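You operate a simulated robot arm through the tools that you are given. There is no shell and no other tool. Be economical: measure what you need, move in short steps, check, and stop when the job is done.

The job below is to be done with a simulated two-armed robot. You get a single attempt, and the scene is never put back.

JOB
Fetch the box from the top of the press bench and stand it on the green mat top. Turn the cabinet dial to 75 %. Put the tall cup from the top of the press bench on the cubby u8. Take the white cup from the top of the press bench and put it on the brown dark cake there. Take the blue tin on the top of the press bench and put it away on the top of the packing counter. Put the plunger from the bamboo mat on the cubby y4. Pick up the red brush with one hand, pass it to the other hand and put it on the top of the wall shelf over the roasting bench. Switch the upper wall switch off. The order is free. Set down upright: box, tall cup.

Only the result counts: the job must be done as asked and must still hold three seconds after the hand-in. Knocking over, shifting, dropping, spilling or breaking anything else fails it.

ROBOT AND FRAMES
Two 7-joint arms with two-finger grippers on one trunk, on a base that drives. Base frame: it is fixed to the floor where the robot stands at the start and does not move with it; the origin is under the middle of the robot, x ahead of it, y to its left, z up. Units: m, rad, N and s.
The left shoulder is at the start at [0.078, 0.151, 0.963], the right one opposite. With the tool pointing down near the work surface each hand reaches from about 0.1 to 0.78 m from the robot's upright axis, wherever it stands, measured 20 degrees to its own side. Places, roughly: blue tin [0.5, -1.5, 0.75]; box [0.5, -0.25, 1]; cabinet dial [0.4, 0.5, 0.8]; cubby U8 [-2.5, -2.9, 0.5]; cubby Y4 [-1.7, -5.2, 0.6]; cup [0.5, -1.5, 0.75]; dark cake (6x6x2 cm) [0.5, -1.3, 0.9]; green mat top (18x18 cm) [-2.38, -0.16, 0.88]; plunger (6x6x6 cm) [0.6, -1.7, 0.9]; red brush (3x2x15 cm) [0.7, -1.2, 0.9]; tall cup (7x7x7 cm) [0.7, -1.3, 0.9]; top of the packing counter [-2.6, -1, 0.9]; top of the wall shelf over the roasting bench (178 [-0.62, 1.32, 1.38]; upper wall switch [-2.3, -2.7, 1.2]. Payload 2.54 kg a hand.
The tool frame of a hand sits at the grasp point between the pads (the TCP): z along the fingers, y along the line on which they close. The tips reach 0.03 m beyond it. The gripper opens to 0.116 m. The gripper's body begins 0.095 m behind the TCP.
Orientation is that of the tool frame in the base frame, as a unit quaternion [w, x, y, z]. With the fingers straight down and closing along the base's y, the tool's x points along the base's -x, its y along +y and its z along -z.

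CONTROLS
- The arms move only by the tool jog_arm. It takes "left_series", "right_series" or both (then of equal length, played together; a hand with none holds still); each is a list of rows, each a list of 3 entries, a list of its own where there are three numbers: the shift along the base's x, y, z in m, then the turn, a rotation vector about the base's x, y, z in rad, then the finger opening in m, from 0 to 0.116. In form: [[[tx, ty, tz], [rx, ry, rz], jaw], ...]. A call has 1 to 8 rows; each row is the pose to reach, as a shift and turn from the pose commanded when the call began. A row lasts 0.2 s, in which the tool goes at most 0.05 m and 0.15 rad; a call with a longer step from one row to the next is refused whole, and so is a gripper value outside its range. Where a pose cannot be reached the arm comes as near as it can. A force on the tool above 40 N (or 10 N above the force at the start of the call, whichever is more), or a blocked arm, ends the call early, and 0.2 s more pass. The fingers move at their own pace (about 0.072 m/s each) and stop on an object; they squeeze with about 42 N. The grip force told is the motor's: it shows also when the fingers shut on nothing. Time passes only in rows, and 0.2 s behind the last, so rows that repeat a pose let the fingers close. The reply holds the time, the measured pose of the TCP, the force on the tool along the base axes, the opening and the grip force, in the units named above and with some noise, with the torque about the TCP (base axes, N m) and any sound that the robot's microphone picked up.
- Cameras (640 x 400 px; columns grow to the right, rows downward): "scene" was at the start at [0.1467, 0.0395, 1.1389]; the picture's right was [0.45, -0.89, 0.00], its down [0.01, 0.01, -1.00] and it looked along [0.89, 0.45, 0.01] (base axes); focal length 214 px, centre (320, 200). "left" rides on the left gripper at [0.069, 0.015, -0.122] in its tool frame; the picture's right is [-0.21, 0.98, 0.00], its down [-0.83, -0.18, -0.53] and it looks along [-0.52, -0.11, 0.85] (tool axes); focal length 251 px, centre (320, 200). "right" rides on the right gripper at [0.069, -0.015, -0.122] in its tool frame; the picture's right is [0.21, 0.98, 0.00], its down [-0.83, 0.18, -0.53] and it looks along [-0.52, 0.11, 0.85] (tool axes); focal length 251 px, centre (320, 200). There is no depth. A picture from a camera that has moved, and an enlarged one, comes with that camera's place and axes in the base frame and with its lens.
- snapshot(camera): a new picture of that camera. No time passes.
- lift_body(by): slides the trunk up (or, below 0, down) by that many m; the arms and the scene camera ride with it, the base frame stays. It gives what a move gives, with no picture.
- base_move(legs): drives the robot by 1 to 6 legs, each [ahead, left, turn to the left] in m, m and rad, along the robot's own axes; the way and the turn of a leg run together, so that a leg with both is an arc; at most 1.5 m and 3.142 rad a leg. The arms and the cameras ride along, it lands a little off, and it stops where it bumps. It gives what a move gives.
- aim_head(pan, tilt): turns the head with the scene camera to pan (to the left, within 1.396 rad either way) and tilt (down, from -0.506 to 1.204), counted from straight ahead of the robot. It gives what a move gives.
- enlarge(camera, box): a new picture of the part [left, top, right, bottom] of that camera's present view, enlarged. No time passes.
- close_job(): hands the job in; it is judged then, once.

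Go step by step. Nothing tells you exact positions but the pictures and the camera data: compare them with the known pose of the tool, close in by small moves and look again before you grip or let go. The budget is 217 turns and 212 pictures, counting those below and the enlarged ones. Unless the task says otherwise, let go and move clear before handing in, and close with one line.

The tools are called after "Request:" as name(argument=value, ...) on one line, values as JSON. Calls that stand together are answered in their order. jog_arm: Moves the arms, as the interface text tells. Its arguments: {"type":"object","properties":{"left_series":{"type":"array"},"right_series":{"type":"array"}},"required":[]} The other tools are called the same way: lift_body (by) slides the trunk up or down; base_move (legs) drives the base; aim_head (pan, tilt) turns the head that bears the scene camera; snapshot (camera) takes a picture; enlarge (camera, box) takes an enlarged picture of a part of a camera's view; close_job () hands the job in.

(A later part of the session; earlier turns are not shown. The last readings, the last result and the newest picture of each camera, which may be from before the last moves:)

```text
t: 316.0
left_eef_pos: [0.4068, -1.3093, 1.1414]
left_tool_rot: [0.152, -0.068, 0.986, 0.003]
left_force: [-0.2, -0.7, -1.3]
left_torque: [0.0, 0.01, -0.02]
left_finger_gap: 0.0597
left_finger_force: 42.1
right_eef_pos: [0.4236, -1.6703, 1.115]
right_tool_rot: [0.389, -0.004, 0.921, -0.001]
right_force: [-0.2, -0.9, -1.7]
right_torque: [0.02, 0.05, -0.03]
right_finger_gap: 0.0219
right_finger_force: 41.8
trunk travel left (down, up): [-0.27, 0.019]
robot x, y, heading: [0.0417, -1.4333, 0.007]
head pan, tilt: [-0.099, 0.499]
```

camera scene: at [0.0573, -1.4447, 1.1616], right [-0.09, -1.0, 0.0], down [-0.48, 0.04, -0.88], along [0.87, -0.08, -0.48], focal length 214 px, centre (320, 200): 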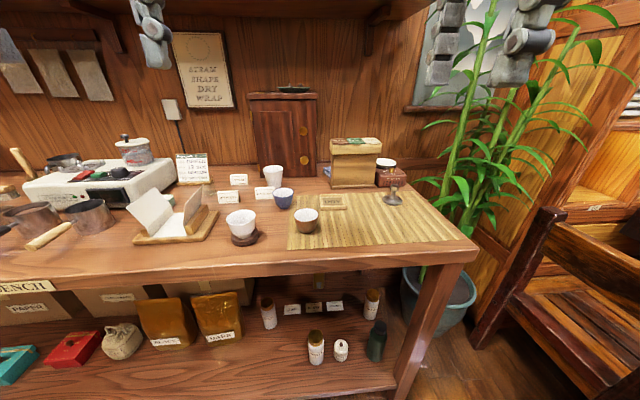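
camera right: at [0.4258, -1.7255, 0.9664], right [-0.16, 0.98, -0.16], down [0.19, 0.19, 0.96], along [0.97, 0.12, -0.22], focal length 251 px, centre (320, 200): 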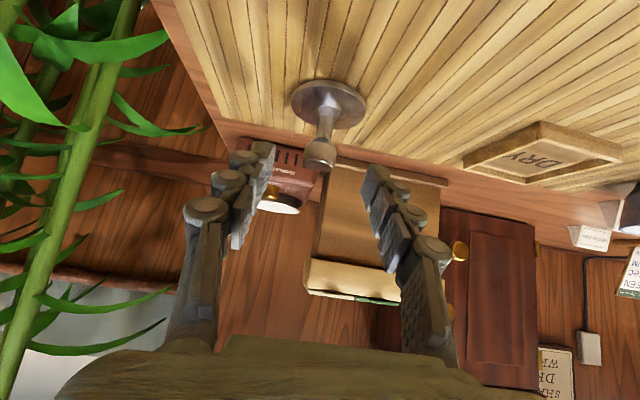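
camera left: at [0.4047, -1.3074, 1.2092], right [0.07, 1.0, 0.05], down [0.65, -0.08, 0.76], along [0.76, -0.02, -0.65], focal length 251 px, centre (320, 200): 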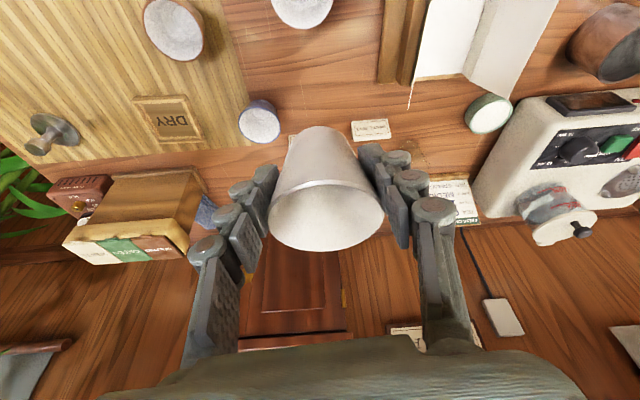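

Request:
base_move(legs=[[-0.2, 0, 0], [0, 0, -3.14], [0, 0.25, 0], [1.35, 0, 0]])

Request:
aim_head(pan=0.8, tilt=0.25)

Request:
snapshot(camera="scene")

```text
t: 334.1
left_eef_pos: [-1.8581, -1.8488, 1.1414]
left_tool_rot: [0.004, 0.986, 0.076, -0.151]
left_force: [-0.9, -0.1, -0.5]
left_torque: [-0.01, -0.01, 0.01]
left_finger_gap: 0.0597
left_finger_force: 41.7
right_eef_pos: [-1.8784, -1.487, 1.114]
right_tool_rot: [0.002, 0.921, 0.011, -0.389]
right_force: [0.5, 0.1, -1.2]
right_torque: [-0.03, -0.03, 0.02]
right_finger_gap: 0.0221
right_finger_force: 41.7
trunk travel left (down, up): [-0.27, 0.019]
robot x, y, heading: [-1.4949, -1.7126, -3.118]
head pan, tilt: [-0.099, 0.499]
```

```text
t: 335.3
left_eef_pos: [-1.8564, -1.8486, 1.1411]
left_tool_rot: [0.004, 0.986, 0.076, -0.151]
left_force: [-0.6, -0.9, -0.4]
left_torque: [-0.01, -0.03, -0.02]
left_finger_gap: 0.0596
left_finger_force: 41.9
right_eef_pos: [-1.8794, -1.4868, 1.1146]
right_tool_rot: [0.001, 0.921, 0.01, -0.39]
right_force: [0.7, 0.3, -2.1]
right_torque: [-0.02, -0.04, 0.01]
right_finger_gap: 0.022
right_finger_force: 42.1
trunk travel left (down, up): [-0.27, 0.019]
robot x, y, heading: [-1.4961, -1.7178, -3.117]
head pan, tilt: [0.799, 0.25]
```

```text
44 pictures are left
camera scene: at [-1.6254, -1.7879, 1.1846], right [-0.73, 0.68, 0.0], down [0.17, 0.18, -0.97], along [-0.66, -0.71, -0.25], focal length 214 px, centre (320, 200)
```

scene: 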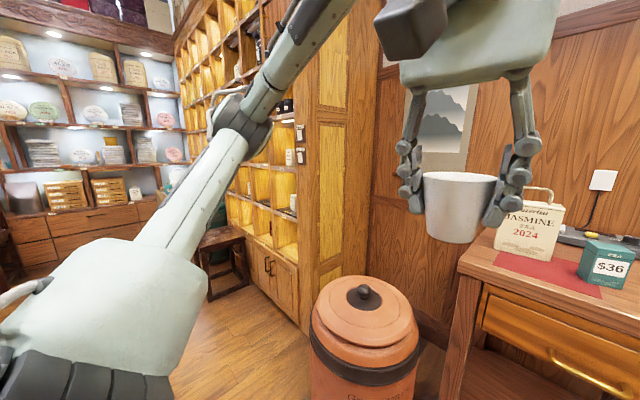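

The cubby wall faces east from y≈-2.65 on, with two switches at its near corner. I drive south in front of it.

Request:
base_move(legs=[[0.05, 1.15, -0.02]])

Request:
aim_head(pan=0.0, tilt=0.3)

Request:
snapshot(camera="scene")

```text
t: 346.6
left_eef_pos: [-1.8921, -2.998, 1.1414]
left_tool_rot: [0.002, 0.986, 0.066, -0.151]
left_force: [-0.4, 0.5, -1.0]
left_torque: [-0.01, 0.02, -0.02]
left_finger_gap: 0.0598
left_finger_force: 41.7
right_eef_pos: [-1.9067, -2.6352, 1.1143]
right_tool_rot: [-0.001, 0.921, 0.002, -0.389]
right_force: [0.3, 0.3, -1.2]
right_torque: [0.01, -0.01, 0.0]
right_finger_gap: 0.022
right_finger_force: 42.2
trunk travel left (down, up): [-0.27, 0.019]
robot x, y, heading: [-1.5269, -2.8739, -3.136]
head pan, tilt: [0.799, 0.25]
```

```text
t: 347.8
left_eef_pos: [-1.8924, -2.9971, 1.1411]
left_tool_rot: [0.003, 0.986, 0.066, -0.151]
left_force: [-0.2, -0.9, -0.6]
left_torque: [0.02, -0.03, 0.0]
left_finger_gap: 0.0602
left_finger_force: 41.8
right_eef_pos: [-1.9066, -2.6352, 1.1131]
right_tool_rot: [-0.002, 0.921, 0.002, -0.389]
right_force: [0.0, 0.4, -2.0]
right_torque: [-0.02, -0.02, 0.02]
right_finger_gap: 0.0222
right_finger_force: 41.7
trunk travel left (down, up): [-0.27, 0.019]
robot x, y, heading: [-1.5229, -2.8777, -3.137]
head pan, tilt: [0.0, 0.3]
```

```text
43 pictures are left
camera scene: at [-1.6876, -2.8743, 1.1799], right [-0.01, 1.0, 0.0], down [0.3, 0.0, -0.96], along [-0.96, -0.01, -0.3], focal length 214 px, centre (320, 200)
```

scene: 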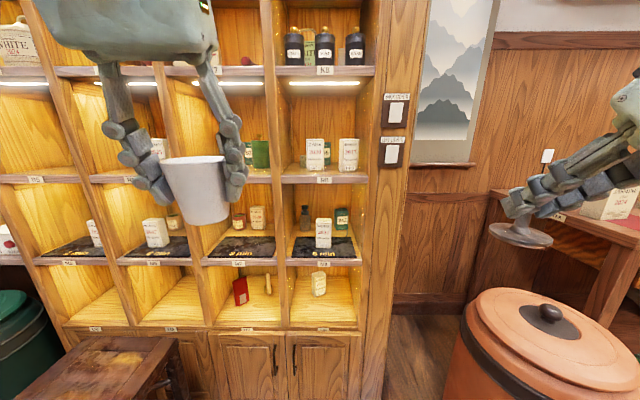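

Labels are small; I enlarge the lower cubbies and the switches.

Request:
enlarge(camera="scene", box=[20, 170, 380, 345])

Request:
enlarge(camera="scene", box=[360, 80, 430, 180])

```text
1.78 times, centred on (200, 258) of scene
camera zoom: at [-1.6876, -2.8743, 1.1799], right [-0.01, 1.0, 0.0], down [0.3, 0.0, -0.96], along [-0.96, -0.01, -0.3], focal length 381 px, centre (533, 98)
```

zoom: 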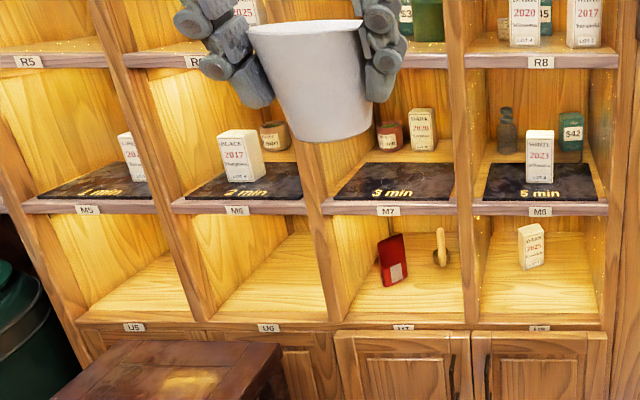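

```text
4.00 times, centred on (395, 130) of scene
camera zoom: at [-1.6876, -2.8743, 1.1799], right [-0.01, 1.0, 0.0], down [0.3, 0.0, -0.96], along [-0.96, -0.01, -0.3], focal length 858 px, centre (20, 480)
```

zoom: 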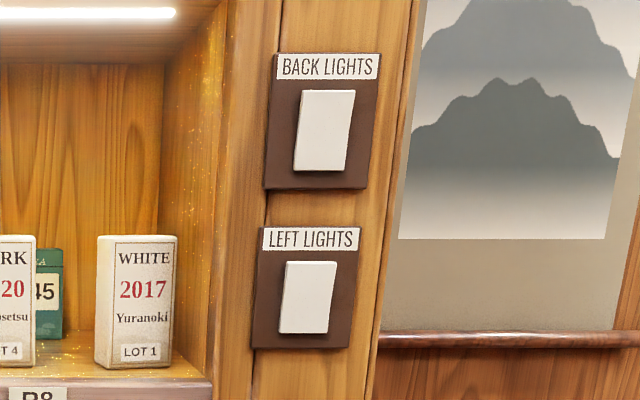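

U8 is the bottom-right cubby (floor z≈0.49, opening y -2.99…-2.74, about 0.25 m high) with one small box at the back; the upper switch is "BACK LIGHTS". I position the base and lower the trunk to place the cup.

Request:
base_move(legs=[[0.15, -0.2, 0]])

Request:
lift_body(by=-0.27)

Request:
aim_head(pan=0.3, tilt=0.35)

Request:
snapshot(camera="scene")

```text
t: 350.3
left_eef_pos: [-2.0421, -2.7994, 1.1411]
left_tool_rot: [0.003, 0.986, 0.066, -0.15]
left_force: [-0.4, 1.3, -1.2]
left_torque: [0.02, 0.0, -0.02]
left_finger_gap: 0.0598
left_finger_force: 42.2
right_eef_pos: [-2.057, -2.4367, 1.1149]
right_tool_rot: [0.0, 0.921, 0.003, -0.388]
right_force: [-0.1, 0.2, -1.5]
right_torque: [-0.01, -0.04, 0.02]
right_finger_gap: 0.0222
right_finger_force: 41.9
trunk travel left (down, up): [-0.27, 0.019]
robot x, y, heading: [-1.6756, -2.6725, -3.135]
head pan, tilt: [0.0, 0.3]
```

```text
t: 353.1
left_eef_pos: [-2.0423, -2.7998, 0.8711]
left_tool_rot: [0.002, 0.986, 0.067, -0.15]
left_force: [-0.5, -0.3, -0.7]
left_torque: [-0.02, -0.01, 0.0]
left_finger_gap: 0.0598
left_finger_force: 42.2
right_eef_pos: [-2.0574, -2.4377, 0.8445]
right_tool_rot: [-0.001, 0.921, 0.002, -0.389]
right_force: [-0.5, -0.3, -1.8]
right_torque: [-0.06, -0.02, 0.01]
right_finger_gap: 0.0222
right_finger_force: 41.7
trunk travel left (down, up): [0.0, 0.289]
robot x, y, heading: [-1.6762, -2.6742, -3.139]
head pan, tilt: [0.0, 0.3]
```

```text
t: 353.9
left_eef_pos: [-2.0424, -2.799, 0.8712]
left_tool_rot: [0.002, 0.986, 0.066, -0.151]
left_force: [-0.5, 0.7, -1.1]
left_torque: [0.02, 0.0, 0.01]
left_finger_gap: 0.0598
left_finger_force: 41.5
right_eef_pos: [-2.057, -2.4373, 0.8436]
right_tool_rot: [-0.002, 0.921, 0.002, -0.389]
right_force: [-0.1, -0.1, -1.8]
right_torque: [0.0, -0.04, -0.02]
right_finger_gap: 0.0221
right_finger_force: 41.9
trunk travel left (down, up): [0.0, 0.289]
robot x, y, heading: [-1.6713, -2.6748, -3.137]
head pan, tilt: [0.3, 0.351]
```

```text
40 pictures are left
camera scene: at [-1.8332, -2.7037, 0.9052], right [-0.3, 0.95, 0.0], down [0.33, 0.1, -0.94], along [-0.9, -0.28, -0.34], focal length 214 px, centre (320, 200)
```

scene: 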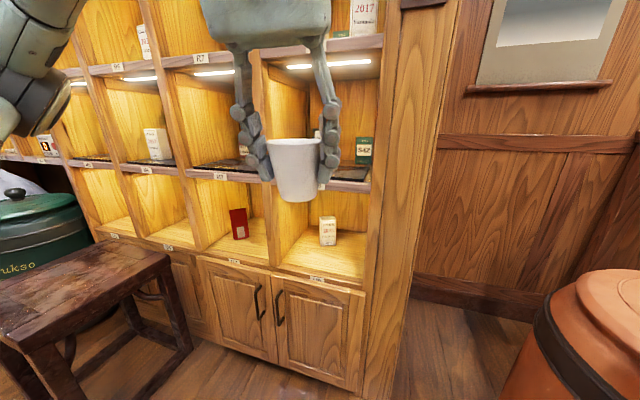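

U8: front plane x≈-2.28, floor z≈0.533, lintel z≈0.77, y -2.95…-2.73. I lower the cup in front of it and tilt the hand a bit more forward.

Request:
jog_arm(left_series=[[[-0.01, -0.008, -0.04], [0, 0, 0], 0.03], [[-0.02, -0.016, -0.08], [0, 0, 0], 0.03], [[-0.03, -0.024, -0.12], [0, 0.05, 0], 0.03], [[-0.04, -0.032, -0.16], [0, 0.1, 0], 0.03], [[-0.05, -0.038, -0.2], [0, 0.15, 0], 0.03], [[-0.06, -0.038, -0.23], [0, 0.2, 0], 0.03], [[-0.08, -0.038, -0.26], [0, 0.25, 0], 0.03], [[-0.1, -0.038, -0.272], [0, 0.25, 0], 0.03]])

Request:
snapshot(camera="scene")

Request:
snapshot(camera="left")

```text
t: 355.7
left_eef_pos: [-2.1407, -2.8367, 0.599]
left_tool_rot: [-0.005, 0.959, 0.066, -0.274]
left_force: [0.0, -0.1, -0.9]
left_torque: [-0.02, -0.04, -0.03]
left_finger_gap: 0.0598
left_finger_force: 41.9
right_eef_pos: [-2.0583, -2.4371, 0.8461]
right_tool_rot: [-0.001, 0.921, 0.002, -0.389]
right_force: [-0.3, -0.2, -1.3]
right_torque: [0.0, -0.01, 0.0]
right_finger_gap: 0.0222
right_finger_force: 41.9
trunk travel left (down, up): [0.0, 0.289]
robot x, y, heading: [-1.673, -2.6717, -3.137]
head pan, tilt: [0.3, 0.351]
```

```text
39 pictures are left
camera scene: at [-1.8331, -2.7038, 0.9053], right [-0.3, 0.95, 0.0], down [0.33, 0.1, -0.94], along [-0.9, -0.28, -0.34], focal length 214 px, centre (320, 200)
```

scene: 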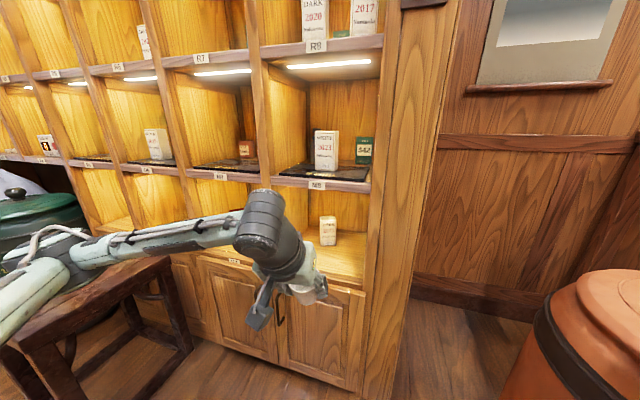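

```text
38 pictures are left
camera left: at [-2.0172, -2.8407, 0.6671], right [-0.06, -1.0, 0.07], down [-0.44, 0.09, 0.9], along [-0.9, 0.03, -0.44], focal length 251 px, centre (320, 200)
```

left: 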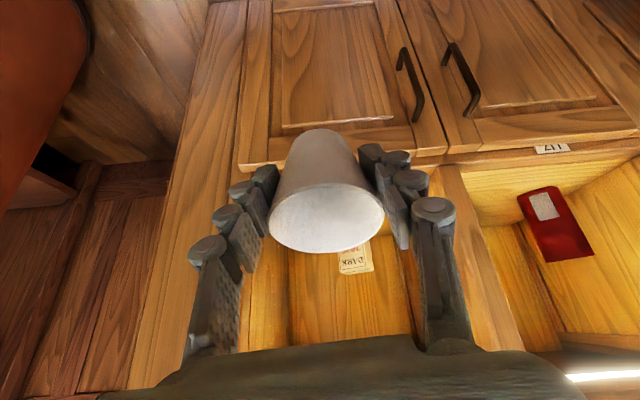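

Floor refined to z≈0.525. Move in at z≈0.592.

Request:
jog_arm(left_series=[[[-0.04, -0.001, -0.005], [0, 0, 0], 0.03], [[-0.08, -0.002, -0.007], [0, 0, 0], 0.03], [[-0.12, -0.003, -0.007], [0, 0, 0], 0.03], [[-0.15, -0.003, -0.007], [0, 0, 0], 0.03], [[-0.176, -0.003, -0.007], [0, 0, 0], 0.03], [[-0.176, -0.003, -0.007], [0, 0, 0], 0.03]])

Request:
snapshot(camera="left")

Request:
enlarge(camera="scene", box=[230, 160, 390, 330])

```text
t: 357.1
left_eef_pos: [-2.3204, -2.8404, 0.5931]
left_tool_rot: [-0.006, 0.96, 0.065, -0.273]
left_force: [-0.6, -0.6, -1.2]
left_torque: [0.0, 0.03, -0.02]
left_finger_gap: 0.0599
left_finger_force: 41.8
right_eef_pos: [-2.0559, -2.4371, 0.8435]
right_tool_rot: [-0.002, 0.921, 0.002, -0.389]
right_force: [-0.9, 0.4, -1.8]
right_torque: [0.0, -0.02, 0.01]
right_finger_gap: 0.0221
right_finger_force: 41.8
trunk travel left (down, up): [0.0, 0.289]
robot x, y, heading: [-1.6752, -2.6752, -3.142]
head pan, tilt: [0.3, 0.351]
```

```text
37 pictures are left
camera left: at [-2.1937, -2.8444, 0.6608], right [-0.06, -1.0, 0.07], down [-0.44, 0.09, 0.89], along [-0.9, 0.03, -0.44], focal length 251 px, centre (320, 200)
```

left: 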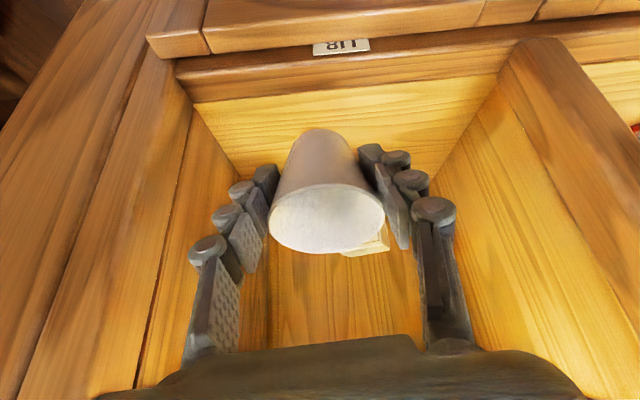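

```text
2.35 times, centred on (310, 245) of scene
camera zoom: at [-1.8332, -2.7038, 0.9052], right [-0.3, 0.95, 0.0], down [0.33, 0.1, -0.94], along [-0.9, -0.28, -0.34], focal length 505 px, centre (344, 94)
```

zoom: 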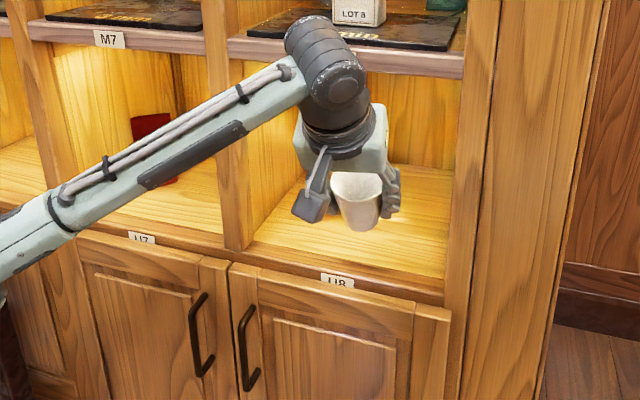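

Refined: front plane x≈-2.30, floor z≈0.51. I go 1.5 cm deeper and lower to contact.

Request:
jog_arm(left_series=[[[-0.008, 0, -0.006], [0, -0.02, 0], 0.03], [[-0.016, 0, -0.012], [0, -0.05, 0], 0.03], [[-0.016, 0, -0.018], [0, -0.05, 0], 0.03], [[-0.016, 0, -0.018], [0, -0.05, 0], 0.03]])

Request:
jog_arm(left_series=[[[0, 0, -0.004], [0, 0, 0], 0.03], [[0, 0, -0.008], [0, 0, 0], 0.03], [[0, 0, -0.008], [0, 0, 0], 0.03]])

```text
t: 358.1
left_eef_pos: [-2.3348, -2.8397, 0.5747]
left_tool_rot: [-0.004, 0.966, 0.066, -0.249]
left_force: [-0.3, -0.5, -0.6]
left_torque: [0.01, -0.04, 0.03]
left_finger_gap: 0.0598
left_finger_force: 41.5
right_eef_pos: [-2.0564, -2.437, 0.8453]
right_tool_rot: [-0.002, 0.921, 0.002, -0.389]
right_force: [0.2, 0.1, -2.0]
right_torque: [0.01, -0.03, 0.0]
right_finger_gap: 0.0217
right_finger_force: 42.2
trunk travel left (down, up): [0.0, 0.289]
robot x, y, heading: [-1.6756, -2.6726, -3.137]
head pan, tilt: [0.3, 0.351]
```

```text
t: 358.9
left_eef_pos: [-2.3358, -2.841, 0.5664]
left_tool_rot: [-0.005, 0.967, 0.065, -0.248]
left_force: [0.8, 0.1, -1.7]
left_torque: [-0.02, 0.02, 0.01]
left_finger_gap: 0.0599
left_finger_force: 41.2
right_eef_pos: [-2.0575, -2.4366, 0.8453]
right_tool_rot: [-0.002, 0.921, 0.001, -0.39]
right_force: [-1.0, -0.1, -0.9]
right_torque: [0.0, -0.04, 0.0]
right_finger_gap: 0.0217
right_finger_force: 41.9
trunk travel left (down, up): [0.0, 0.289]
robot x, y, heading: [-1.6734, -2.6699, -3.14]
head pan, tilt: [0.3, 0.351]
```

Request:
jog_arm(left_series=[[[0, 0, -0.003], [0, -0.02, 0], 0.03], [[0, 0, -0.006], [0, -0.05, 0], 0.03], [[0, 0, -0.006], [0, -0.05, 0], 0.03]])

Request:
jog_arm(left_series=[[[0, 0, -0.004], [0, 0, 0], 0.03], [[0, 0, -0.006], [0, 0, 0], 0.03], [[0, 0, -0.006], [0, 0, 0], 0.03]])

Request:
enlarge(camera="scene", box=[270, 180, 370, 290])

```text
t: 359.7
left_eef_pos: [-2.334, -2.8406, 0.5597]
left_tool_rot: [-0.002, 0.972, 0.066, -0.224]
left_force: [0.9, -0.1, -1.0]
left_torque: [-0.01, -0.04, 0.04]
left_finger_gap: 0.0598
left_finger_force: 42.3
right_eef_pos: [-2.0566, -2.4373, 0.8443]
right_tool_rot: [-0.002, 0.921, 0.002, -0.389]
right_force: [-0.5, -0.7, -1.3]
right_torque: [0.03, -0.03, -0.01]
right_finger_gap: 0.022
right_finger_force: 42.0
trunk travel left (down, up): [0.0, 0.289]
robot x, y, heading: [-1.6741, -2.6758, -3.136]
head pan, tilt: [0.3, 0.351]
```

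```text
t: 360.5
left_eef_pos: [-2.3347, -2.8408, 0.5528]
left_tool_rot: [-0.003, 0.972, 0.065, -0.225]
left_force: [-0.2, -0.8, -1.6]
left_torque: [0.04, -0.04, 0.0]
left_finger_gap: 0.0597
left_finger_force: 42.2
right_eef_pos: [-2.0568, -2.4368, 0.8449]
right_tool_rot: [-0.003, 0.921, 0.001, -0.389]
right_force: [-0.8, 0.0, -0.7]
right_torque: [0.03, 0.01, 0.01]
right_finger_gap: 0.022
right_finger_force: 42.2
trunk travel left (down, up): [0.0, 0.289]
robot x, y, heading: [-1.6716, -2.6766, -3.139]
head pan, tilt: [0.3, 0.351]
```

```text
3.64 times, centred on (320, 235) of scene
camera zoom: at [-1.8332, -2.7038, 0.9052], right [-0.3, 0.95, 0.0], down [0.33, 0.1, -0.94], along [-0.9, -0.28, -0.34], focal length 780 px, centre (320, 73)
```

zoom: 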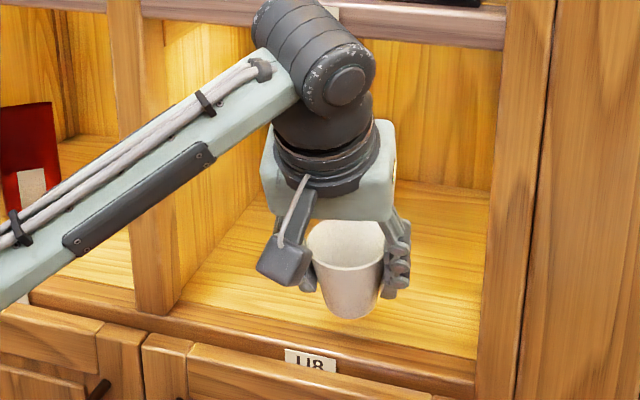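

Request:
jog_arm(left_series=[[[0, 0, -0.003], [0, -0.05, 0], 0.03], [[0, 0, -0.006], [0, -0.05, 0], 0.03], [[0, 0, -0.006], [0, -0.05, 0], 0.03]])

Request:
jog_arm(left_series=[[[0, 0, -0.004], [0, 0, 0], 0.03], [[0, 0, -0.004], [0, 0, 0], 0.03]])

Request:
jog_arm(left_series=[[[0, 0, -0.004], [0, 0, 0], 0.03], [[0, 0, -0.004], [0, 0, 0], 0.03]])

```text
t: 361.3
left_eef_pos: [-2.3342, -2.8404, 0.5476]
left_tool_rot: [-0.001, 0.978, 0.065, -0.2]
left_force: [0.5, -0.1, -0.9]
left_torque: [0.03, 0.0, 0.01]
left_finger_gap: 0.0598
left_finger_force: 42.4
right_eef_pos: [-2.0584, -2.4368, 0.8444]
right_tool_rot: [-0.001, 0.921, 0.002, -0.389]
right_force: [-0.2, -0.1, -1.2]
right_torque: [-0.04, -0.02, 0.0]
right_finger_gap: 0.0221
right_finger_force: 42.1
trunk travel left (down, up): [0.0, 0.289]
robot x, y, heading: [-1.6778, -2.6734, -3.132]
head pan, tilt: [0.3, 0.351]
```

```text
t: 361.9
left_eef_pos: [-2.3348, -2.8398, 0.5455]
left_tool_rot: [0.0, 0.978, 0.066, -0.2]
left_force: [-0.4, -0.8, -1.2]
left_torque: [-0.01, 0.0, -0.02]
left_finger_gap: 0.0597
left_finger_force: 42.0
right_eef_pos: [-2.0581, -2.4362, 0.844]
right_tool_rot: [-0.003, 0.921, 0.002, -0.389]
right_force: [0.4, 0.8, -0.5]
right_torque: [0.0, -0.05, -0.01]
right_finger_gap: 0.022
right_finger_force: 41.7
trunk travel left (down, up): [0.0, 0.289]
robot x, y, heading: [-1.6768, -2.6733, -3.132]
head pan, tilt: [0.3, 0.351]
```

```text
t: 362.5
left_eef_pos: [-2.3347, -2.8402, 0.5402]
left_tool_rot: [0.0, 0.977, 0.066, -0.2]
left_force: [-0.5, -0.1, -0.6]
left_torque: [0.01, 0.0, -0.02]
left_finger_gap: 0.0598
left_finger_force: 41.6
right_eef_pos: [-2.0575, -2.4381, 0.8447]
right_tool_rot: [-0.002, 0.921, 0.002, -0.389]
right_force: [-0.2, -0.2, -2.4]
right_torque: [-0.01, -0.02, 0.02]
right_finger_gap: 0.0219
right_finger_force: 42.1
trunk travel left (down, up): [0.0, 0.289]
robot x, y, heading: [-1.677, -2.6733, -3.136]
head pan, tilt: [0.3, 0.351]
```

Request:
jog_arm(left_series=[[[0, 0, -0.003], [0, 0, 0], 0.03], [[0, 0, -0.006], [0, 0, 0], 0.03], [[0, 0, -0.006], [0, 0, 0], 0.03]])

Request:
jog_arm(left_series=[[[0, 0, -0.004], [0, 0, 0], 0.03], [[0, 0, -0.004], [0, 0, 0], 0.03]])

Request:
enlarge(camera="scene", box=[270, 180, 370, 290])

```text
t: 363.3
left_eef_pos: [-2.3339, -2.8406, 0.5338]
left_tool_rot: [-0.001, 0.978, 0.065, -0.2]
left_force: [0.4, -0.7, -0.8]
left_torque: [0.02, -0.03, -0.01]
left_finger_gap: 0.0599
left_finger_force: 42.7
right_eef_pos: [-2.0574, -2.4372, 0.8444]
right_tool_rot: [-0.002, 0.921, 0.002, -0.388]
right_force: [0.3, 0.4, -1.9]
right_torque: [0.04, 0.02, -0.02]
right_finger_gap: 0.0221
right_finger_force: 41.9
trunk travel left (down, up): [0.0, 0.289]
robot x, y, heading: [-1.6755, -2.6754, -3.139]
head pan, tilt: [0.3, 0.351]
```

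```text
t: 363.9
left_eef_pos: [-2.3342, -2.8403, 0.5313]
left_tool_rot: [0.0, 0.977, 0.066, -0.201]
left_force: [-0.3, 1.2, 1.4]
left_torque: [0.02, -0.03, -0.01]
left_finger_gap: 0.06
left_finger_force: 41.4
right_eef_pos: [-2.0565, -2.437, 0.8444]
right_tool_rot: [-0.002, 0.921, 0.002, -0.389]
right_force: [-0.2, 0.6, -0.8]
right_torque: [0.01, -0.04, -0.02]
right_finger_gap: 0.0222
right_finger_force: 42.0
trunk travel left (down, up): [0.0, 0.289]
robot x, y, heading: [-1.6753, -2.6734, -3.134]
head pan, tilt: [0.3, 0.351]
```

```text
3.64 times, centred on (320, 235) of scene
camera zoom: at [-1.8331, -2.7037, 0.9053], right [-0.3, 0.95, 0.0], down [0.33, 0.1, -0.94], along [-0.9, -0.28, -0.34], focal length 780 px, centre (320, 73)
```

zoom: 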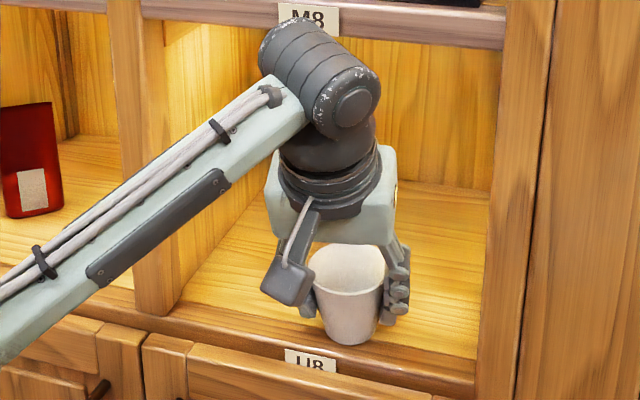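

Contact, but the base is too near the edge (floor z≈0.48, front edge x≈-2.33). I lift 1 cm, tilt back to 0.52 and go 5 cm deeper.

Request:
jog_arm(left_series=[[[0, 0, 0.012], [0, 0.06, 0], 0.03], [[0, 0, 0.016], [0, 0.12, 0], 0.03], [[-0.02, 0, 0.016], [0, 0.12, 0], 0.03], [[-0.048, 0, 0.016], [0, 0.12, 0], 0.03], [[-0.048, 0, 0.016], [0, 0.12, 0], 0.03]])

Request:
enlarge(camera="scene", box=[270, 180, 370, 290])

```text
t: 365.1
left_eef_pos: [-2.3832, -2.8406, 0.5451]
left_tool_rot: [-0.004, 0.963, 0.065, -0.26]
left_force: [-0.9, 0.4, -1.0]
left_torque: [0.0, 0.01, 0.04]
left_finger_gap: 0.0599
left_finger_force: 41.8
right_eef_pos: [-2.0572, -2.4375, 0.8439]
right_tool_rot: [-0.002, 0.922, 0.002, -0.388]
right_force: [-0.6, 0.0, -1.5]
right_torque: [-0.03, -0.05, 0.03]
right_finger_gap: 0.0219
right_finger_force: 42.4
trunk travel left (down, up): [0.0, 0.289]
robot x, y, heading: [-1.6754, -2.6758, -3.136]
head pan, tilt: [0.3, 0.351]
```

```text
3.64 times, centred on (320, 235) of scene
camera zoom: at [-1.8332, -2.7038, 0.9052], right [-0.3, 0.95, 0.0], down [0.33, 0.1, -0.94], along [-0.9, -0.28, -0.34], focal length 780 px, centre (320, 73)
```

zoom: 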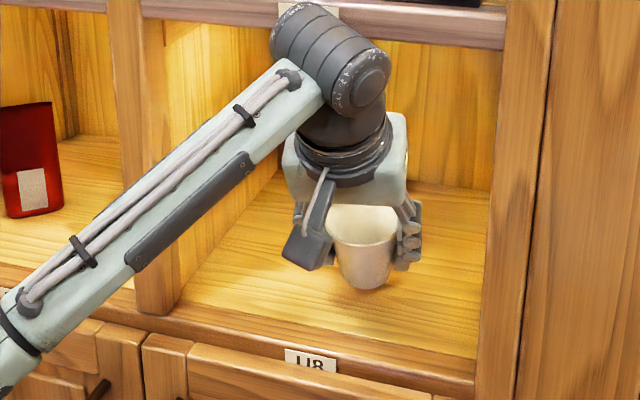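

Request:
jog_arm(left_series=[[[0, 0, -0.004], [0, -0.02, 0], 0.03], [[0, 0, -0.008], [0, -0.05, 0], 0.03], [[0, 0, -0.011], [0, -0.05, 0], 0.03], [[0, 0, -0.011], [0, -0.05, 0], 0.03]])

Request:
jog_arm(left_series=[[[0, 0, -0.003], [0, 0, 0], 0.03], [[0, 0, -0.003], [0, 0, 0], 0.03]])

```text
t: 366.1
left_eef_pos: [-2.3821, -2.8395, 0.5341]
left_tool_rot: [-0.002, 0.97, 0.065, -0.234]
left_force: [-0.1, -0.3, -0.3]
left_torque: [-0.04, -0.03, 0.01]
left_finger_gap: 0.0598
left_finger_force: 42.0
right_eef_pos: [-2.0564, -2.4369, 0.8454]
right_tool_rot: [-0.002, 0.921, 0.001, -0.389]
right_force: [-0.5, 0.5, -0.3]
right_torque: [0.03, -0.03, 0.01]
right_finger_gap: 0.022
right_finger_force: 42.1
trunk travel left (down, up): [0.0, 0.289]
robot x, y, heading: [-1.6744, -2.6736, -3.135]
head pan, tilt: [0.3, 0.351]
```

```text
t: 366.7
left_eef_pos: [-2.3821, -2.8394, 0.5308]
left_tool_rot: [-0.003, 0.97, 0.066, -0.234]
left_force: [0.4, -0.3, -0.8]
left_torque: [0.04, -0.01, -0.01]
left_finger_gap: 0.0596
left_finger_force: 42.7
right_eef_pos: [-2.0575, -2.4368, 0.8441]
right_tool_rot: [-0.003, 0.921, 0.001, -0.389]
right_force: [-0.2, 0.2, -1.6]
right_torque: [0.0, -0.01, -0.01]
right_finger_gap: 0.022
right_finger_force: 42.0
trunk travel left (down, up): [0.0, 0.289]
robot x, y, heading: [-1.6738, -2.6727, -3.137]
head pan, tilt: [0.3, 0.351]
```

Request:
jog_arm(left_series=[[[0, 0, -0.003], [0, 0, 0], 0.03], [[0, 0, -0.003], [0, 0, 0], 0.03]])

Request:
jog_arm(left_series=[[[0, 0, -0.003], [0, 0, 0], 0.03], [[0, 0, -0.003], [0, 0, 0], 0.03]])

```text
t: 367.3
left_eef_pos: [-2.3821, -2.8397, 0.5297]
left_tool_rot: [-0.003, 0.97, 0.066, -0.235]
left_force: [0.6, 0.8, 2.2]
left_torque: [-0.01, -0.03, 0.02]
left_finger_gap: 0.0596
left_finger_force: 41.8
right_eef_pos: [-2.0569, -2.4374, 0.8447]
right_tool_rot: [-0.001, 0.921, 0.003, -0.388]
right_force: [0.8, 0.2, -1.5]
right_torque: [0.01, -0.03, 0.06]
right_finger_gap: 0.0222
right_finger_force: 41.8
trunk travel left (down, up): [0.0, 0.289]
robot x, y, heading: [-1.6739, -2.6763, -3.138]
head pan, tilt: [0.3, 0.351]
```

```text
t: 367.9
left_eef_pos: [-2.3827, -2.8407, 0.5297]
left_tool_rot: [-0.004, 0.969, 0.066, -0.238]
left_force: [4.3, -1.7, 16.6]
left_torque: [-0.07, -0.16, 0.03]
left_finger_gap: 0.0597
left_finger_force: 41.8
right_eef_pos: [-2.0551, -2.4365, 0.8456]
right_tool_rot: [-0.001, 0.921, 0.002, -0.39]
right_force: [0.5, -0.3, -1.2]
right_torque: [0.0, -0.05, 0.0]
right_finger_gap: 0.0221
right_finger_force: 41.8
trunk travel left (down, up): [0.0, 0.289]
robot x, y, heading: [-1.6726, -2.6751, -3.138]
head pan, tilt: [0.3, 0.351]
```

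Contact with only ~10° lean. I ease off slightly and open gently so the cup settles flat.

Request:
jog_arm(left_series=[[[0, 0, 0.001], [0, 0, 0], 0.058], [[0, 0, 0.001], [0, 0, 0], 0.061], [[0, 0, 0.001], [0, 0, 0], 0.063], [[0, 0, 0.001], [0, 0, 0], 0.066], [[0, 0, 0.001], [0, 0, 0], 0.075], [[0, 0, 0.001], [0, 0, 0], 0.09], [[0, 0, 0.001], [0, 0, 0], 0.09]])

Request:
enlarge(camera="scene", box=[270, 180, 370, 290])

Request:
snapshot(camera="left")

```text
t: 369.5
left_eef_pos: [-2.3833, -2.8409, 0.5271]
left_tool_rot: [-0.003, 0.97, 0.066, -0.234]
left_force: [0.1, 0.9, -0.4]
left_torque: [0.0, 0.03, 0.02]
left_finger_gap: 0.0898
left_finger_force: 0.0
right_eef_pos: [-2.0586, -2.4371, 0.8455]
right_tool_rot: [-0.002, 0.921, 0.002, -0.389]
right_force: [0.5, 0.5, -2.1]
right_torque: [0.0, -0.03, -0.02]
right_finger_gap: 0.0219
right_finger_force: 42.0
trunk travel left (down, up): [0.0, 0.289]
robot x, y, heading: [-1.6774, -2.6745, -3.137]
head pan, tilt: [0.3, 0.351]
```

```text
3.64 times, centred on (320, 235) of scene
camera zoom: at [-1.8331, -2.7038, 0.9052], right [-0.3, 0.95, 0.0], down [0.33, 0.1, -0.94], along [-0.9, -0.28, -0.34], focal length 780 px, centre (320, 73)
```

zoom: 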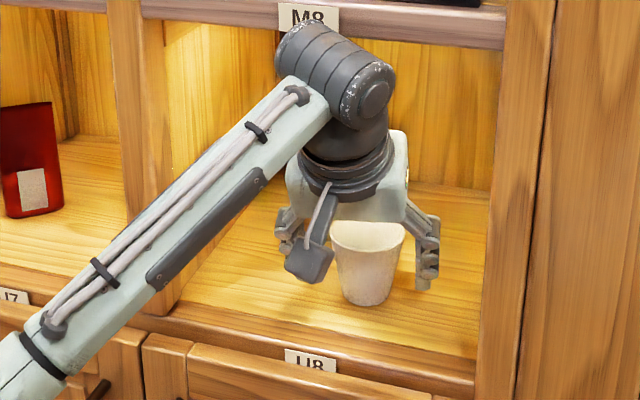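

```text
31 pictures are left
camera left: at [-2.2636, -2.8443, 0.6051], right [-0.07, -1.0, 0.06], down [-0.51, 0.09, 0.86], along [-0.86, 0.03, -0.51], focal length 251 px, centre (320, 200)
```

left: 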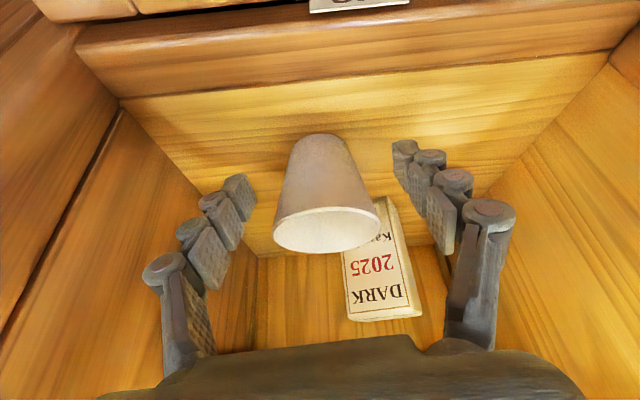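

The cup stands upright in U8. I withdraw straight back.

Request:
jog_arm(left_series=[[[0.03, 0, 0], [0, 0, 0], 0.09], [[0.07, 0, 0], [0, 0, 0], 0.09], [[0.11, 0, 0.005], [0, 0, 0], 0.09], [[0.15, 0, 0.01], [0, 0, 0], 0.09], [[0.19, 0, 0.02], [0, 0, 0], 0.09], [[0.23, 0, 0.04], [0, 0, 0], 0.07], [[0.26, 0, 0.07], [0, 0, 0], 0.04]])

Request:
enlarge(camera="scene", box=[250, 160, 390, 290])

```text
t: 371.1
left_eef_pos: [-2.123, -2.8405, 0.5969]
left_tool_rot: [-0.003, 0.97, 0.065, -0.233]
left_force: [-1.0, -0.4, -0.1]
left_torque: [-0.01, -0.02, 0.04]
left_finger_gap: 0.0399
left_finger_force: 0.0
right_eef_pos: [-2.0568, -2.4356, 0.8434]
right_tool_rot: [-0.002, 0.921, 0.002, -0.389]
right_force: [-0.5, 0.1, -1.8]
right_torque: [0.01, 0.01, -0.01]
right_finger_gap: 0.0219
right_finger_force: 42.1
trunk travel left (down, up): [0.0, 0.289]
robot x, y, heading: [-1.6758, -2.6726, -3.138]
head pan, tilt: [0.3, 0.351]
```

```text
3.08 times, centred on (320, 225) of scene
camera zoom: at [-1.8332, -2.7038, 0.9051], right [-0.3, 0.95, 0.0], down [0.33, 0.1, -0.94], along [-0.9, -0.28, -0.34], focal length 660 px, centre (320, 123)
```

zoom: 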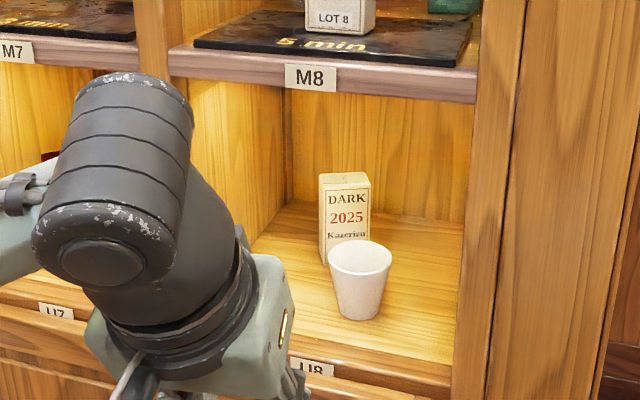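

U8 is done. Now the switch: raise the trunk and turn the left hand to point at the wall, fingers closed.

Request:
lift_body(by=0.27)

Request:
jog_arm(left_series=[[[0.01, 0.02, 0.04], [0, 0.14, 0], 0.0], [[0.02, 0.04, 0.08], [0, 0.28, 0], 0.0], [[0.02, 0.06, 0.12], [0, 0.42, 0], 0.0], [[0.02, 0.08, 0.16], [0, 0.56, 0], 0.0], [[0.02, 0.1, 0.2], [0, 0.7, 0], 0.0], [[0.02, 0.12, 0.24], [0, 0.84, 0], 0.0], [[0.01, 0.14, 0.28], [0, 0.98, 0], 0.0], [[0.0, 0.16, 0.32], [0, 1.1, 0], 0.0]])

Request:
aim_head(pan=-0.05, tilt=0.05)

Request:
snapshot(camera="scene")

```text
t: 373.8
left_eef_pos: [-2.1227, -2.8413, 0.8686]
left_tool_rot: [-0.003, 0.97, 0.066, -0.235]
left_force: [0.0, -0.3, -0.3]
left_torque: [0.03, -0.02, 0.01]
left_finger_gap: 0.0399
left_finger_force: 0.1
right_eef_pos: [-2.0572, -2.438, 1.1142]
right_tool_rot: [-0.002, 0.921, 0.002, -0.389]
right_force: [-0.2, -0.9, -1.7]
right_torque: [0.01, -0.03, -0.02]
right_finger_gap: 0.0219
right_finger_force: 41.9
trunk travel left (down, up): [-0.27, 0.019]
robot x, y, heading: [-1.6748, -2.6741, -3.134]
head pan, tilt: [0.3, 0.351]
```

```text
t: 375.6
left_eef_pos: [-2.1222, -2.6797, 1.1893]
left_tool_rot: [0.037, -0.704, -0.053, 0.707]
left_force: [-0.1, 0.5, 0.2]
left_torque: [-0.01, 0.02, 0.04]
left_finger_gap: 0.0
left_finger_force: 29.1
left hand out of reach, approached as far as the arm can: row 1, 2, 3, 4, 5
right_eef_pos: [-2.0574, -2.4362, 1.1144]
right_tool_rot: [-0.002, 0.921, 0.002, -0.389]
right_force: [0.3, 0.0, -1.4]
right_torque: [0.02, -0.01, 0.01]
right_finger_gap: 0.0222
right_finger_force: 42.1
trunk travel left (down, up): [-0.27, 0.019]
robot x, y, heading: [-1.6773, -2.6763, -3.137]
head pan, tilt: [0.3, 0.351]
```

```text
t: 376.4
left_eef_pos: [-2.1236, -2.6817, 1.1876]
left_tool_rot: [0.037, -0.705, -0.054, 0.706]
left_force: [0.8, -0.5, 0.1]
left_torque: [0.0, 0.02, -0.02]
left_finger_gap: 0.0
left_finger_force: 28.5
right_eef_pos: [-2.0567, -2.4368, 1.1146]
right_tool_rot: [-0.002, 0.921, 0.002, -0.389]
right_force: [-0.3, 0.3, -2.5]
right_torque: [0.01, -0.07, 0.01]
right_finger_gap: 0.0223
right_finger_force: 42.1
trunk travel left (down, up): [-0.27, 0.019]
robot x, y, heading: [-1.6741, -2.6747, -3.135]
head pan, tilt: [-0.051, 0.051]
```

```text
29 pictures are left
camera scene: at [-1.8355, -2.6717, 1.203], right [0.04, 1.0, 0.0], down [0.05, 0.0, -1.0], along [-1.0, 0.04, -0.05], focal length 214 px, centre (320, 200)
```

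scene: 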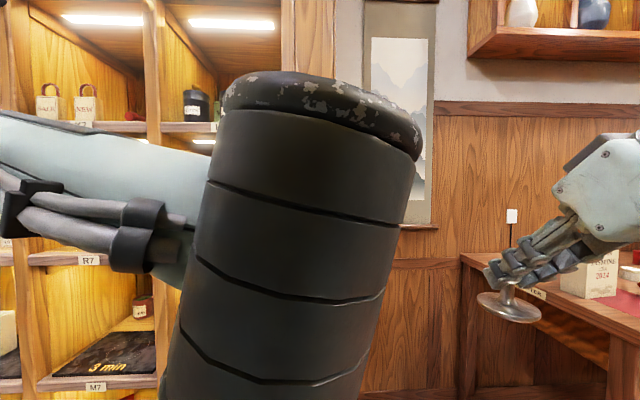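

Request:
snapshot(camera="left")

```text
28 pictures are left
camera left: at [-1.9996, -2.6852, 1.1188], right [0.02, -1.0, 0.09], down [0.53, 0.09, 0.84], along [-0.85, 0.03, 0.53], focal length 251 px, centre (320, 200)
```

left: 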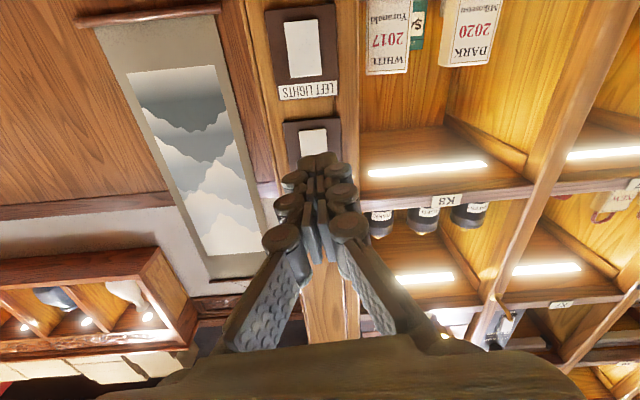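

The upper switch is partly hidden by the fingers. I lower the hand 10 cm to see its rocker.

Request:
jog_arm(left_series=[[[0, 0.005, -0.04], [0, 0, 0], 0.0], [[0, 0.008, -0.08], [0, 0, 0], 0.0], [[0, 0.008, -0.11], [0, 0, 0], 0.0], [[0, 0.008, -0.11], [0, 0, 0], 0.0]])

Request:
enlarge(camera="left", box=[240, 0, 380, 150])

```text
t: 377.4
left_eef_pos: [-2.1229, -2.6729, 1.0769]
left_tool_rot: [0.037, -0.704, -0.055, 0.707]
left_force: [0.2, 0.3, 0.5]
left_torque: [-0.03, 0.0, -0.03]
left_finger_gap: 0.0
left_finger_force: 28.7
right_eef_pos: [-2.0573, -2.4387, 1.1146]
right_tool_rot: [-0.002, 0.921, 0.002, -0.389]
right_force: [1.0, 0.8, -1.2]
right_torque: [-0.03, -0.03, -0.02]
right_finger_gap: 0.0221
right_finger_force: 41.3
trunk travel left (down, up): [-0.27, 0.019]
robot x, y, heading: [-1.6775, -2.6729, -3.135]
head pan, tilt: [-0.051, 0.051]
```

```text
2.67 times, centred on (310, 75) of left
camera zoom: at [-1.9994, -2.6774, 1.0077], right [0.02, -1.0, 0.09], down [0.53, 0.09, 0.84], along [-0.85, 0.03, 0.53], focal length 670 px, centre (347, 533)
```

zoom: 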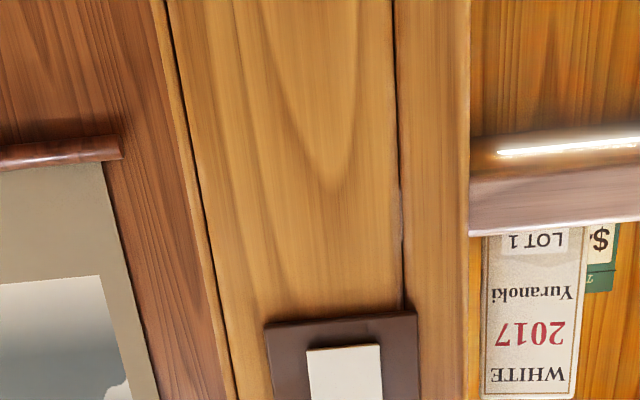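

Wrong way round; I raise the hand to z≈1.30 instead.

Request:
jog_arm(left_series=[[[0, 0, 0.045], [0, 0, 0], 0.0], [[0, 0, 0.09], [0, 0, 0], 0.0], [[0, 0, 0.135], [0, 0, 0], 0.0], [[0, 0, 0.18], [0, 0, 0], 0.0], [[0, 0, 0.215], [0, 0, 0], 0.0], [[0, 0, 0.215], [0, 0, 0], 0.0]])

Request:
enlarge(camera="left", box=[230, 0, 390, 150])

```text
t: 378.8
left_eef_pos: [-2.1241, -2.6718, 1.2936]
left_tool_rot: [0.036, -0.704, -0.055, 0.707]
left_force: [-0.3, 1.1, 0.6]
left_torque: [0.01, 0.01, 0.0]
left_finger_gap: 0.0
left_finger_force: 28.5
right_eef_pos: [-2.0579, -2.4372, 1.1146]
right_tool_rot: [-0.001, 0.921, 0.002, -0.389]
right_force: [0.2, 0.3, -1.4]
right_torque: [0.02, 0.01, 0.03]
right_finger_gap: 0.022
right_finger_force: 41.8
trunk travel left (down, up): [-0.27, 0.019]
robot x, y, heading: [-1.6782, -2.6776, -3.132]
head pan, tilt: [-0.051, 0.051]
```

```text
2.67 times, centred on (310, 75) of left
camera zoom: at [-2.0004, -2.6767, 1.2234], right [0.02, -1.0, 0.09], down [0.53, 0.09, 0.84], along [-0.85, 0.03, 0.53], focal length 670 px, centre (347, 533)
```

zoom: 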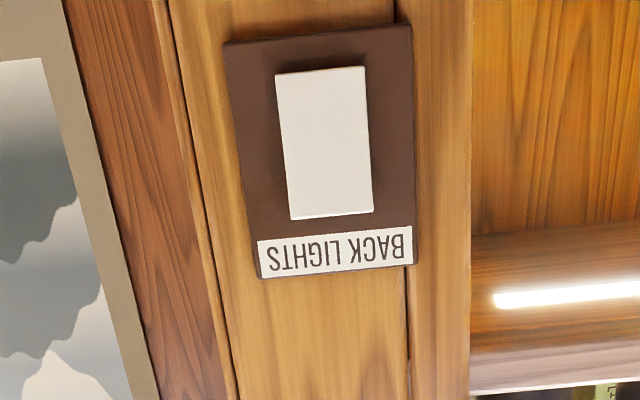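

The rocker's lower end protrudes, so pressing it switches the state. Tip to (y -2.674, z 1.213), then push in gently.

Request:
jog_arm(left_series=[[[-0.02, -0.002, -0.04], [0, 0, 0], 0.0], [[-0.05, -0.002, -0.075], [0, 0, 0], 0.0], [[-0.09, -0.002, -0.081], [0, 0, 0], 0.0], [[-0.12, -0.002, -0.081], [0, 0, 0], 0.0], [[-0.13, -0.002, -0.081], [0, 0, 0], 0.0], [[-0.14, -0.002, -0.081], [0, 0, 0], 0.0], [[-0.145, -0.002, -0.081], [0, 0, 0], 0.0]])

Request:
enlarge(camera="left", box=[230, 50, 410, 230])

```text
t: 380.4
left_eef_pos: [-2.2678, -2.6746, 1.2127]
left_tool_rot: [0.038, -0.704, -0.054, 0.707]
left_force: [-0.7, 0.1, -0.4]
left_torque: [0.02, 0.04, -0.03]
left_finger_gap: 0.0
left_finger_force: 28.3
right_eef_pos: [-2.0566, -2.438, 1.115]
right_tool_rot: [-0.002, 0.921, 0.002, -0.389]
right_force: [0.1, 0.3, -2.2]
right_torque: [0.01, -0.04, 0.0]
right_finger_gap: 0.0221
right_finger_force: 41.9
trunk travel left (down, up): [-0.27, 0.019]
robot x, y, heading: [-1.6761, -2.6743, -3.131]
head pan, tilt: [-0.051, 0.051]
```

```text
2.22 times, centred on (320, 140) of left
camera zoom: at [-2.1449, -2.6796, 1.1427], right [0.03, -1.0, 0.09], down [0.53, 0.09, 0.84], along [-0.85, 0.02, 0.53], focal length 559 px, centre (320, 333)
```

zoom: 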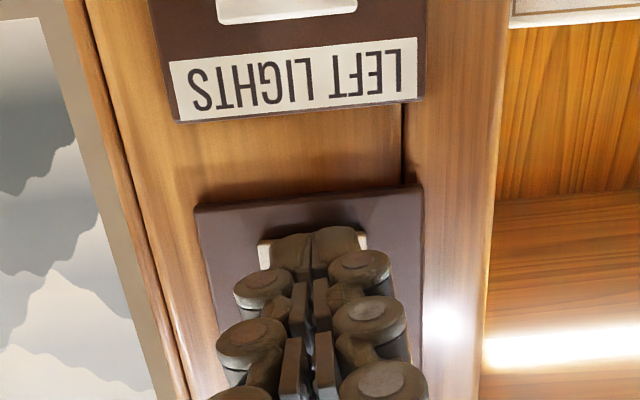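

Request:
jog_arm(left_series=[[[-0.006, 0, 0], [0, 0, 0], 0.0], [[-0.012, 0, 0], [0, 0, 0], 0.0], [[-0.018, 0, 0], [0, 0, 0], 0.0], [[-0.022, 0, 0], [0, 0, 0], 0.0]])

```text
t: 381.3
left_eef_pos: [-2.2781, -2.6748, 1.2115]
left_tool_rot: [0.038, -0.704, -0.052, 0.707]
left_force: [20.5, -4.3, -3.2]
left_torque: [0.07, 0.14, 0.06]
left_finger_gap: 0.0058
left_finger_force: 29.0
right_eef_pos: [-2.0545, -2.4376, 1.1158]
right_tool_rot: [-0.002, 0.921, 0.002, -0.39]
right_force: [0.5, -0.8, -0.8]
right_torque: [0.0, -0.02, -0.01]
right_finger_gap: 0.0221
right_finger_force: 42.3
trunk travel left (down, up): [-0.27, 0.019]
robot x, y, heading: [-1.6709, -2.6754, -3.135]
head pan, tilt: [-0.051, 0.051]
stopped in row 4 (left hand): the force on the tool passed its limit at 47 N (the readings are from after the stop); the commanded pose is now the measured one
```

Pressed against a stop. I back off and look at the rocker again.

Request:
jog_arm(left_series=[[[0.02, 0, 0], [0, 0, 0], 0.0], [[0.06, 0, 0.01], [0, 0, 0], 0.0], [[0.1, 0, 0.04], [0, 0, 0], 0.0], [[0.14, 0, 0.08], [0, 0, 0], 0.0], [[0.154, 0.002, 0.082], [0, 0, 0], 0.0], [[0.154, 0.002, 0.082], [0, 0, 0], 0.0]])

Request:
enlarge(camera="left", box=[230, 0, 390, 150])

```text
refused: row 4 steps farther than a row can; nothing moved
```

```text
2.67 times, centred on (310, 75) of left
camera zoom: at [-2.1554, -2.6795, 1.1422], right [0.02, -1.0, 0.09], down [0.53, 0.09, 0.84], along [-0.85, 0.03, 0.53], focal length 670 px, centre (347, 533)
```

zoom: 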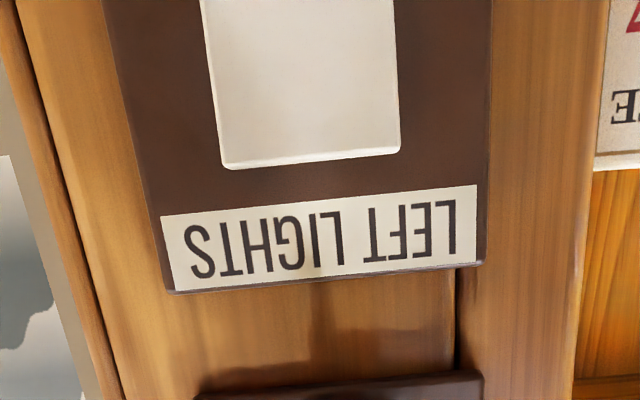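

Request:
jog_arm(left_series=[[[0.02, 0, 0], [0, 0, 0], 0.0], [[0.06, 0, 0.01], [0, 0, 0], 0.0], [[0.09, 0, 0.04], [0, 0, 0], 0.0], [[0.12, 0, 0.07], [0, 0, 0], 0.0], [[0.154, 0.002, 0.082], [0, 0, 0], 0.0], [[0.154, 0.002, 0.082], [0, 0, 0], 0.0]])

Request:
enlarge(camera="left", box=[230, 0, 390, 150])

```text
t: 382.7
left_eef_pos: [-2.1702, -2.6734, 1.2772]
left_tool_rot: [0.037, -0.705, -0.052, 0.706]
left_force: [1.5, 0.1, -0.3]
left_torque: [-0.06, -0.04, 0.01]
left_finger_gap: 0.0001
left_finger_force: 28.1
left hand out of reach, approached as far as the arm can: row 4, 5, 6
right_eef_pos: [-2.0558, -2.437, 1.1147]
right_tool_rot: [-0.001, 0.922, 0.002, -0.388]
right_force: [0.2, 0.5, -1.0]
right_torque: [0.0, -0.03, 0.02]
right_finger_gap: 0.0222
right_finger_force: 41.9
trunk travel left (down, up): [-0.27, 0.019]
robot x, y, heading: [-1.6712, -2.6768, -3.139]
head pan, tilt: [-0.051, 0.051]
```

```text
2.67 times, centred on (310, 75) of left
camera zoom: at [-2.0474, -2.6788, 1.2085], right [0.02, -1.0, 0.09], down [0.53, 0.09, 0.84], along [-0.85, 0.03, 0.53], focal length 670 px, centre (347, 533)
```

zoom: 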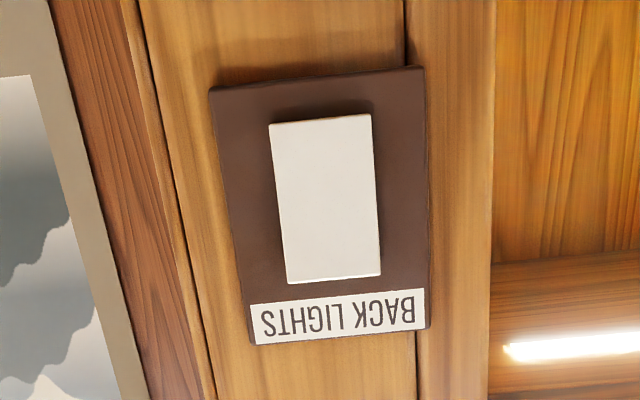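

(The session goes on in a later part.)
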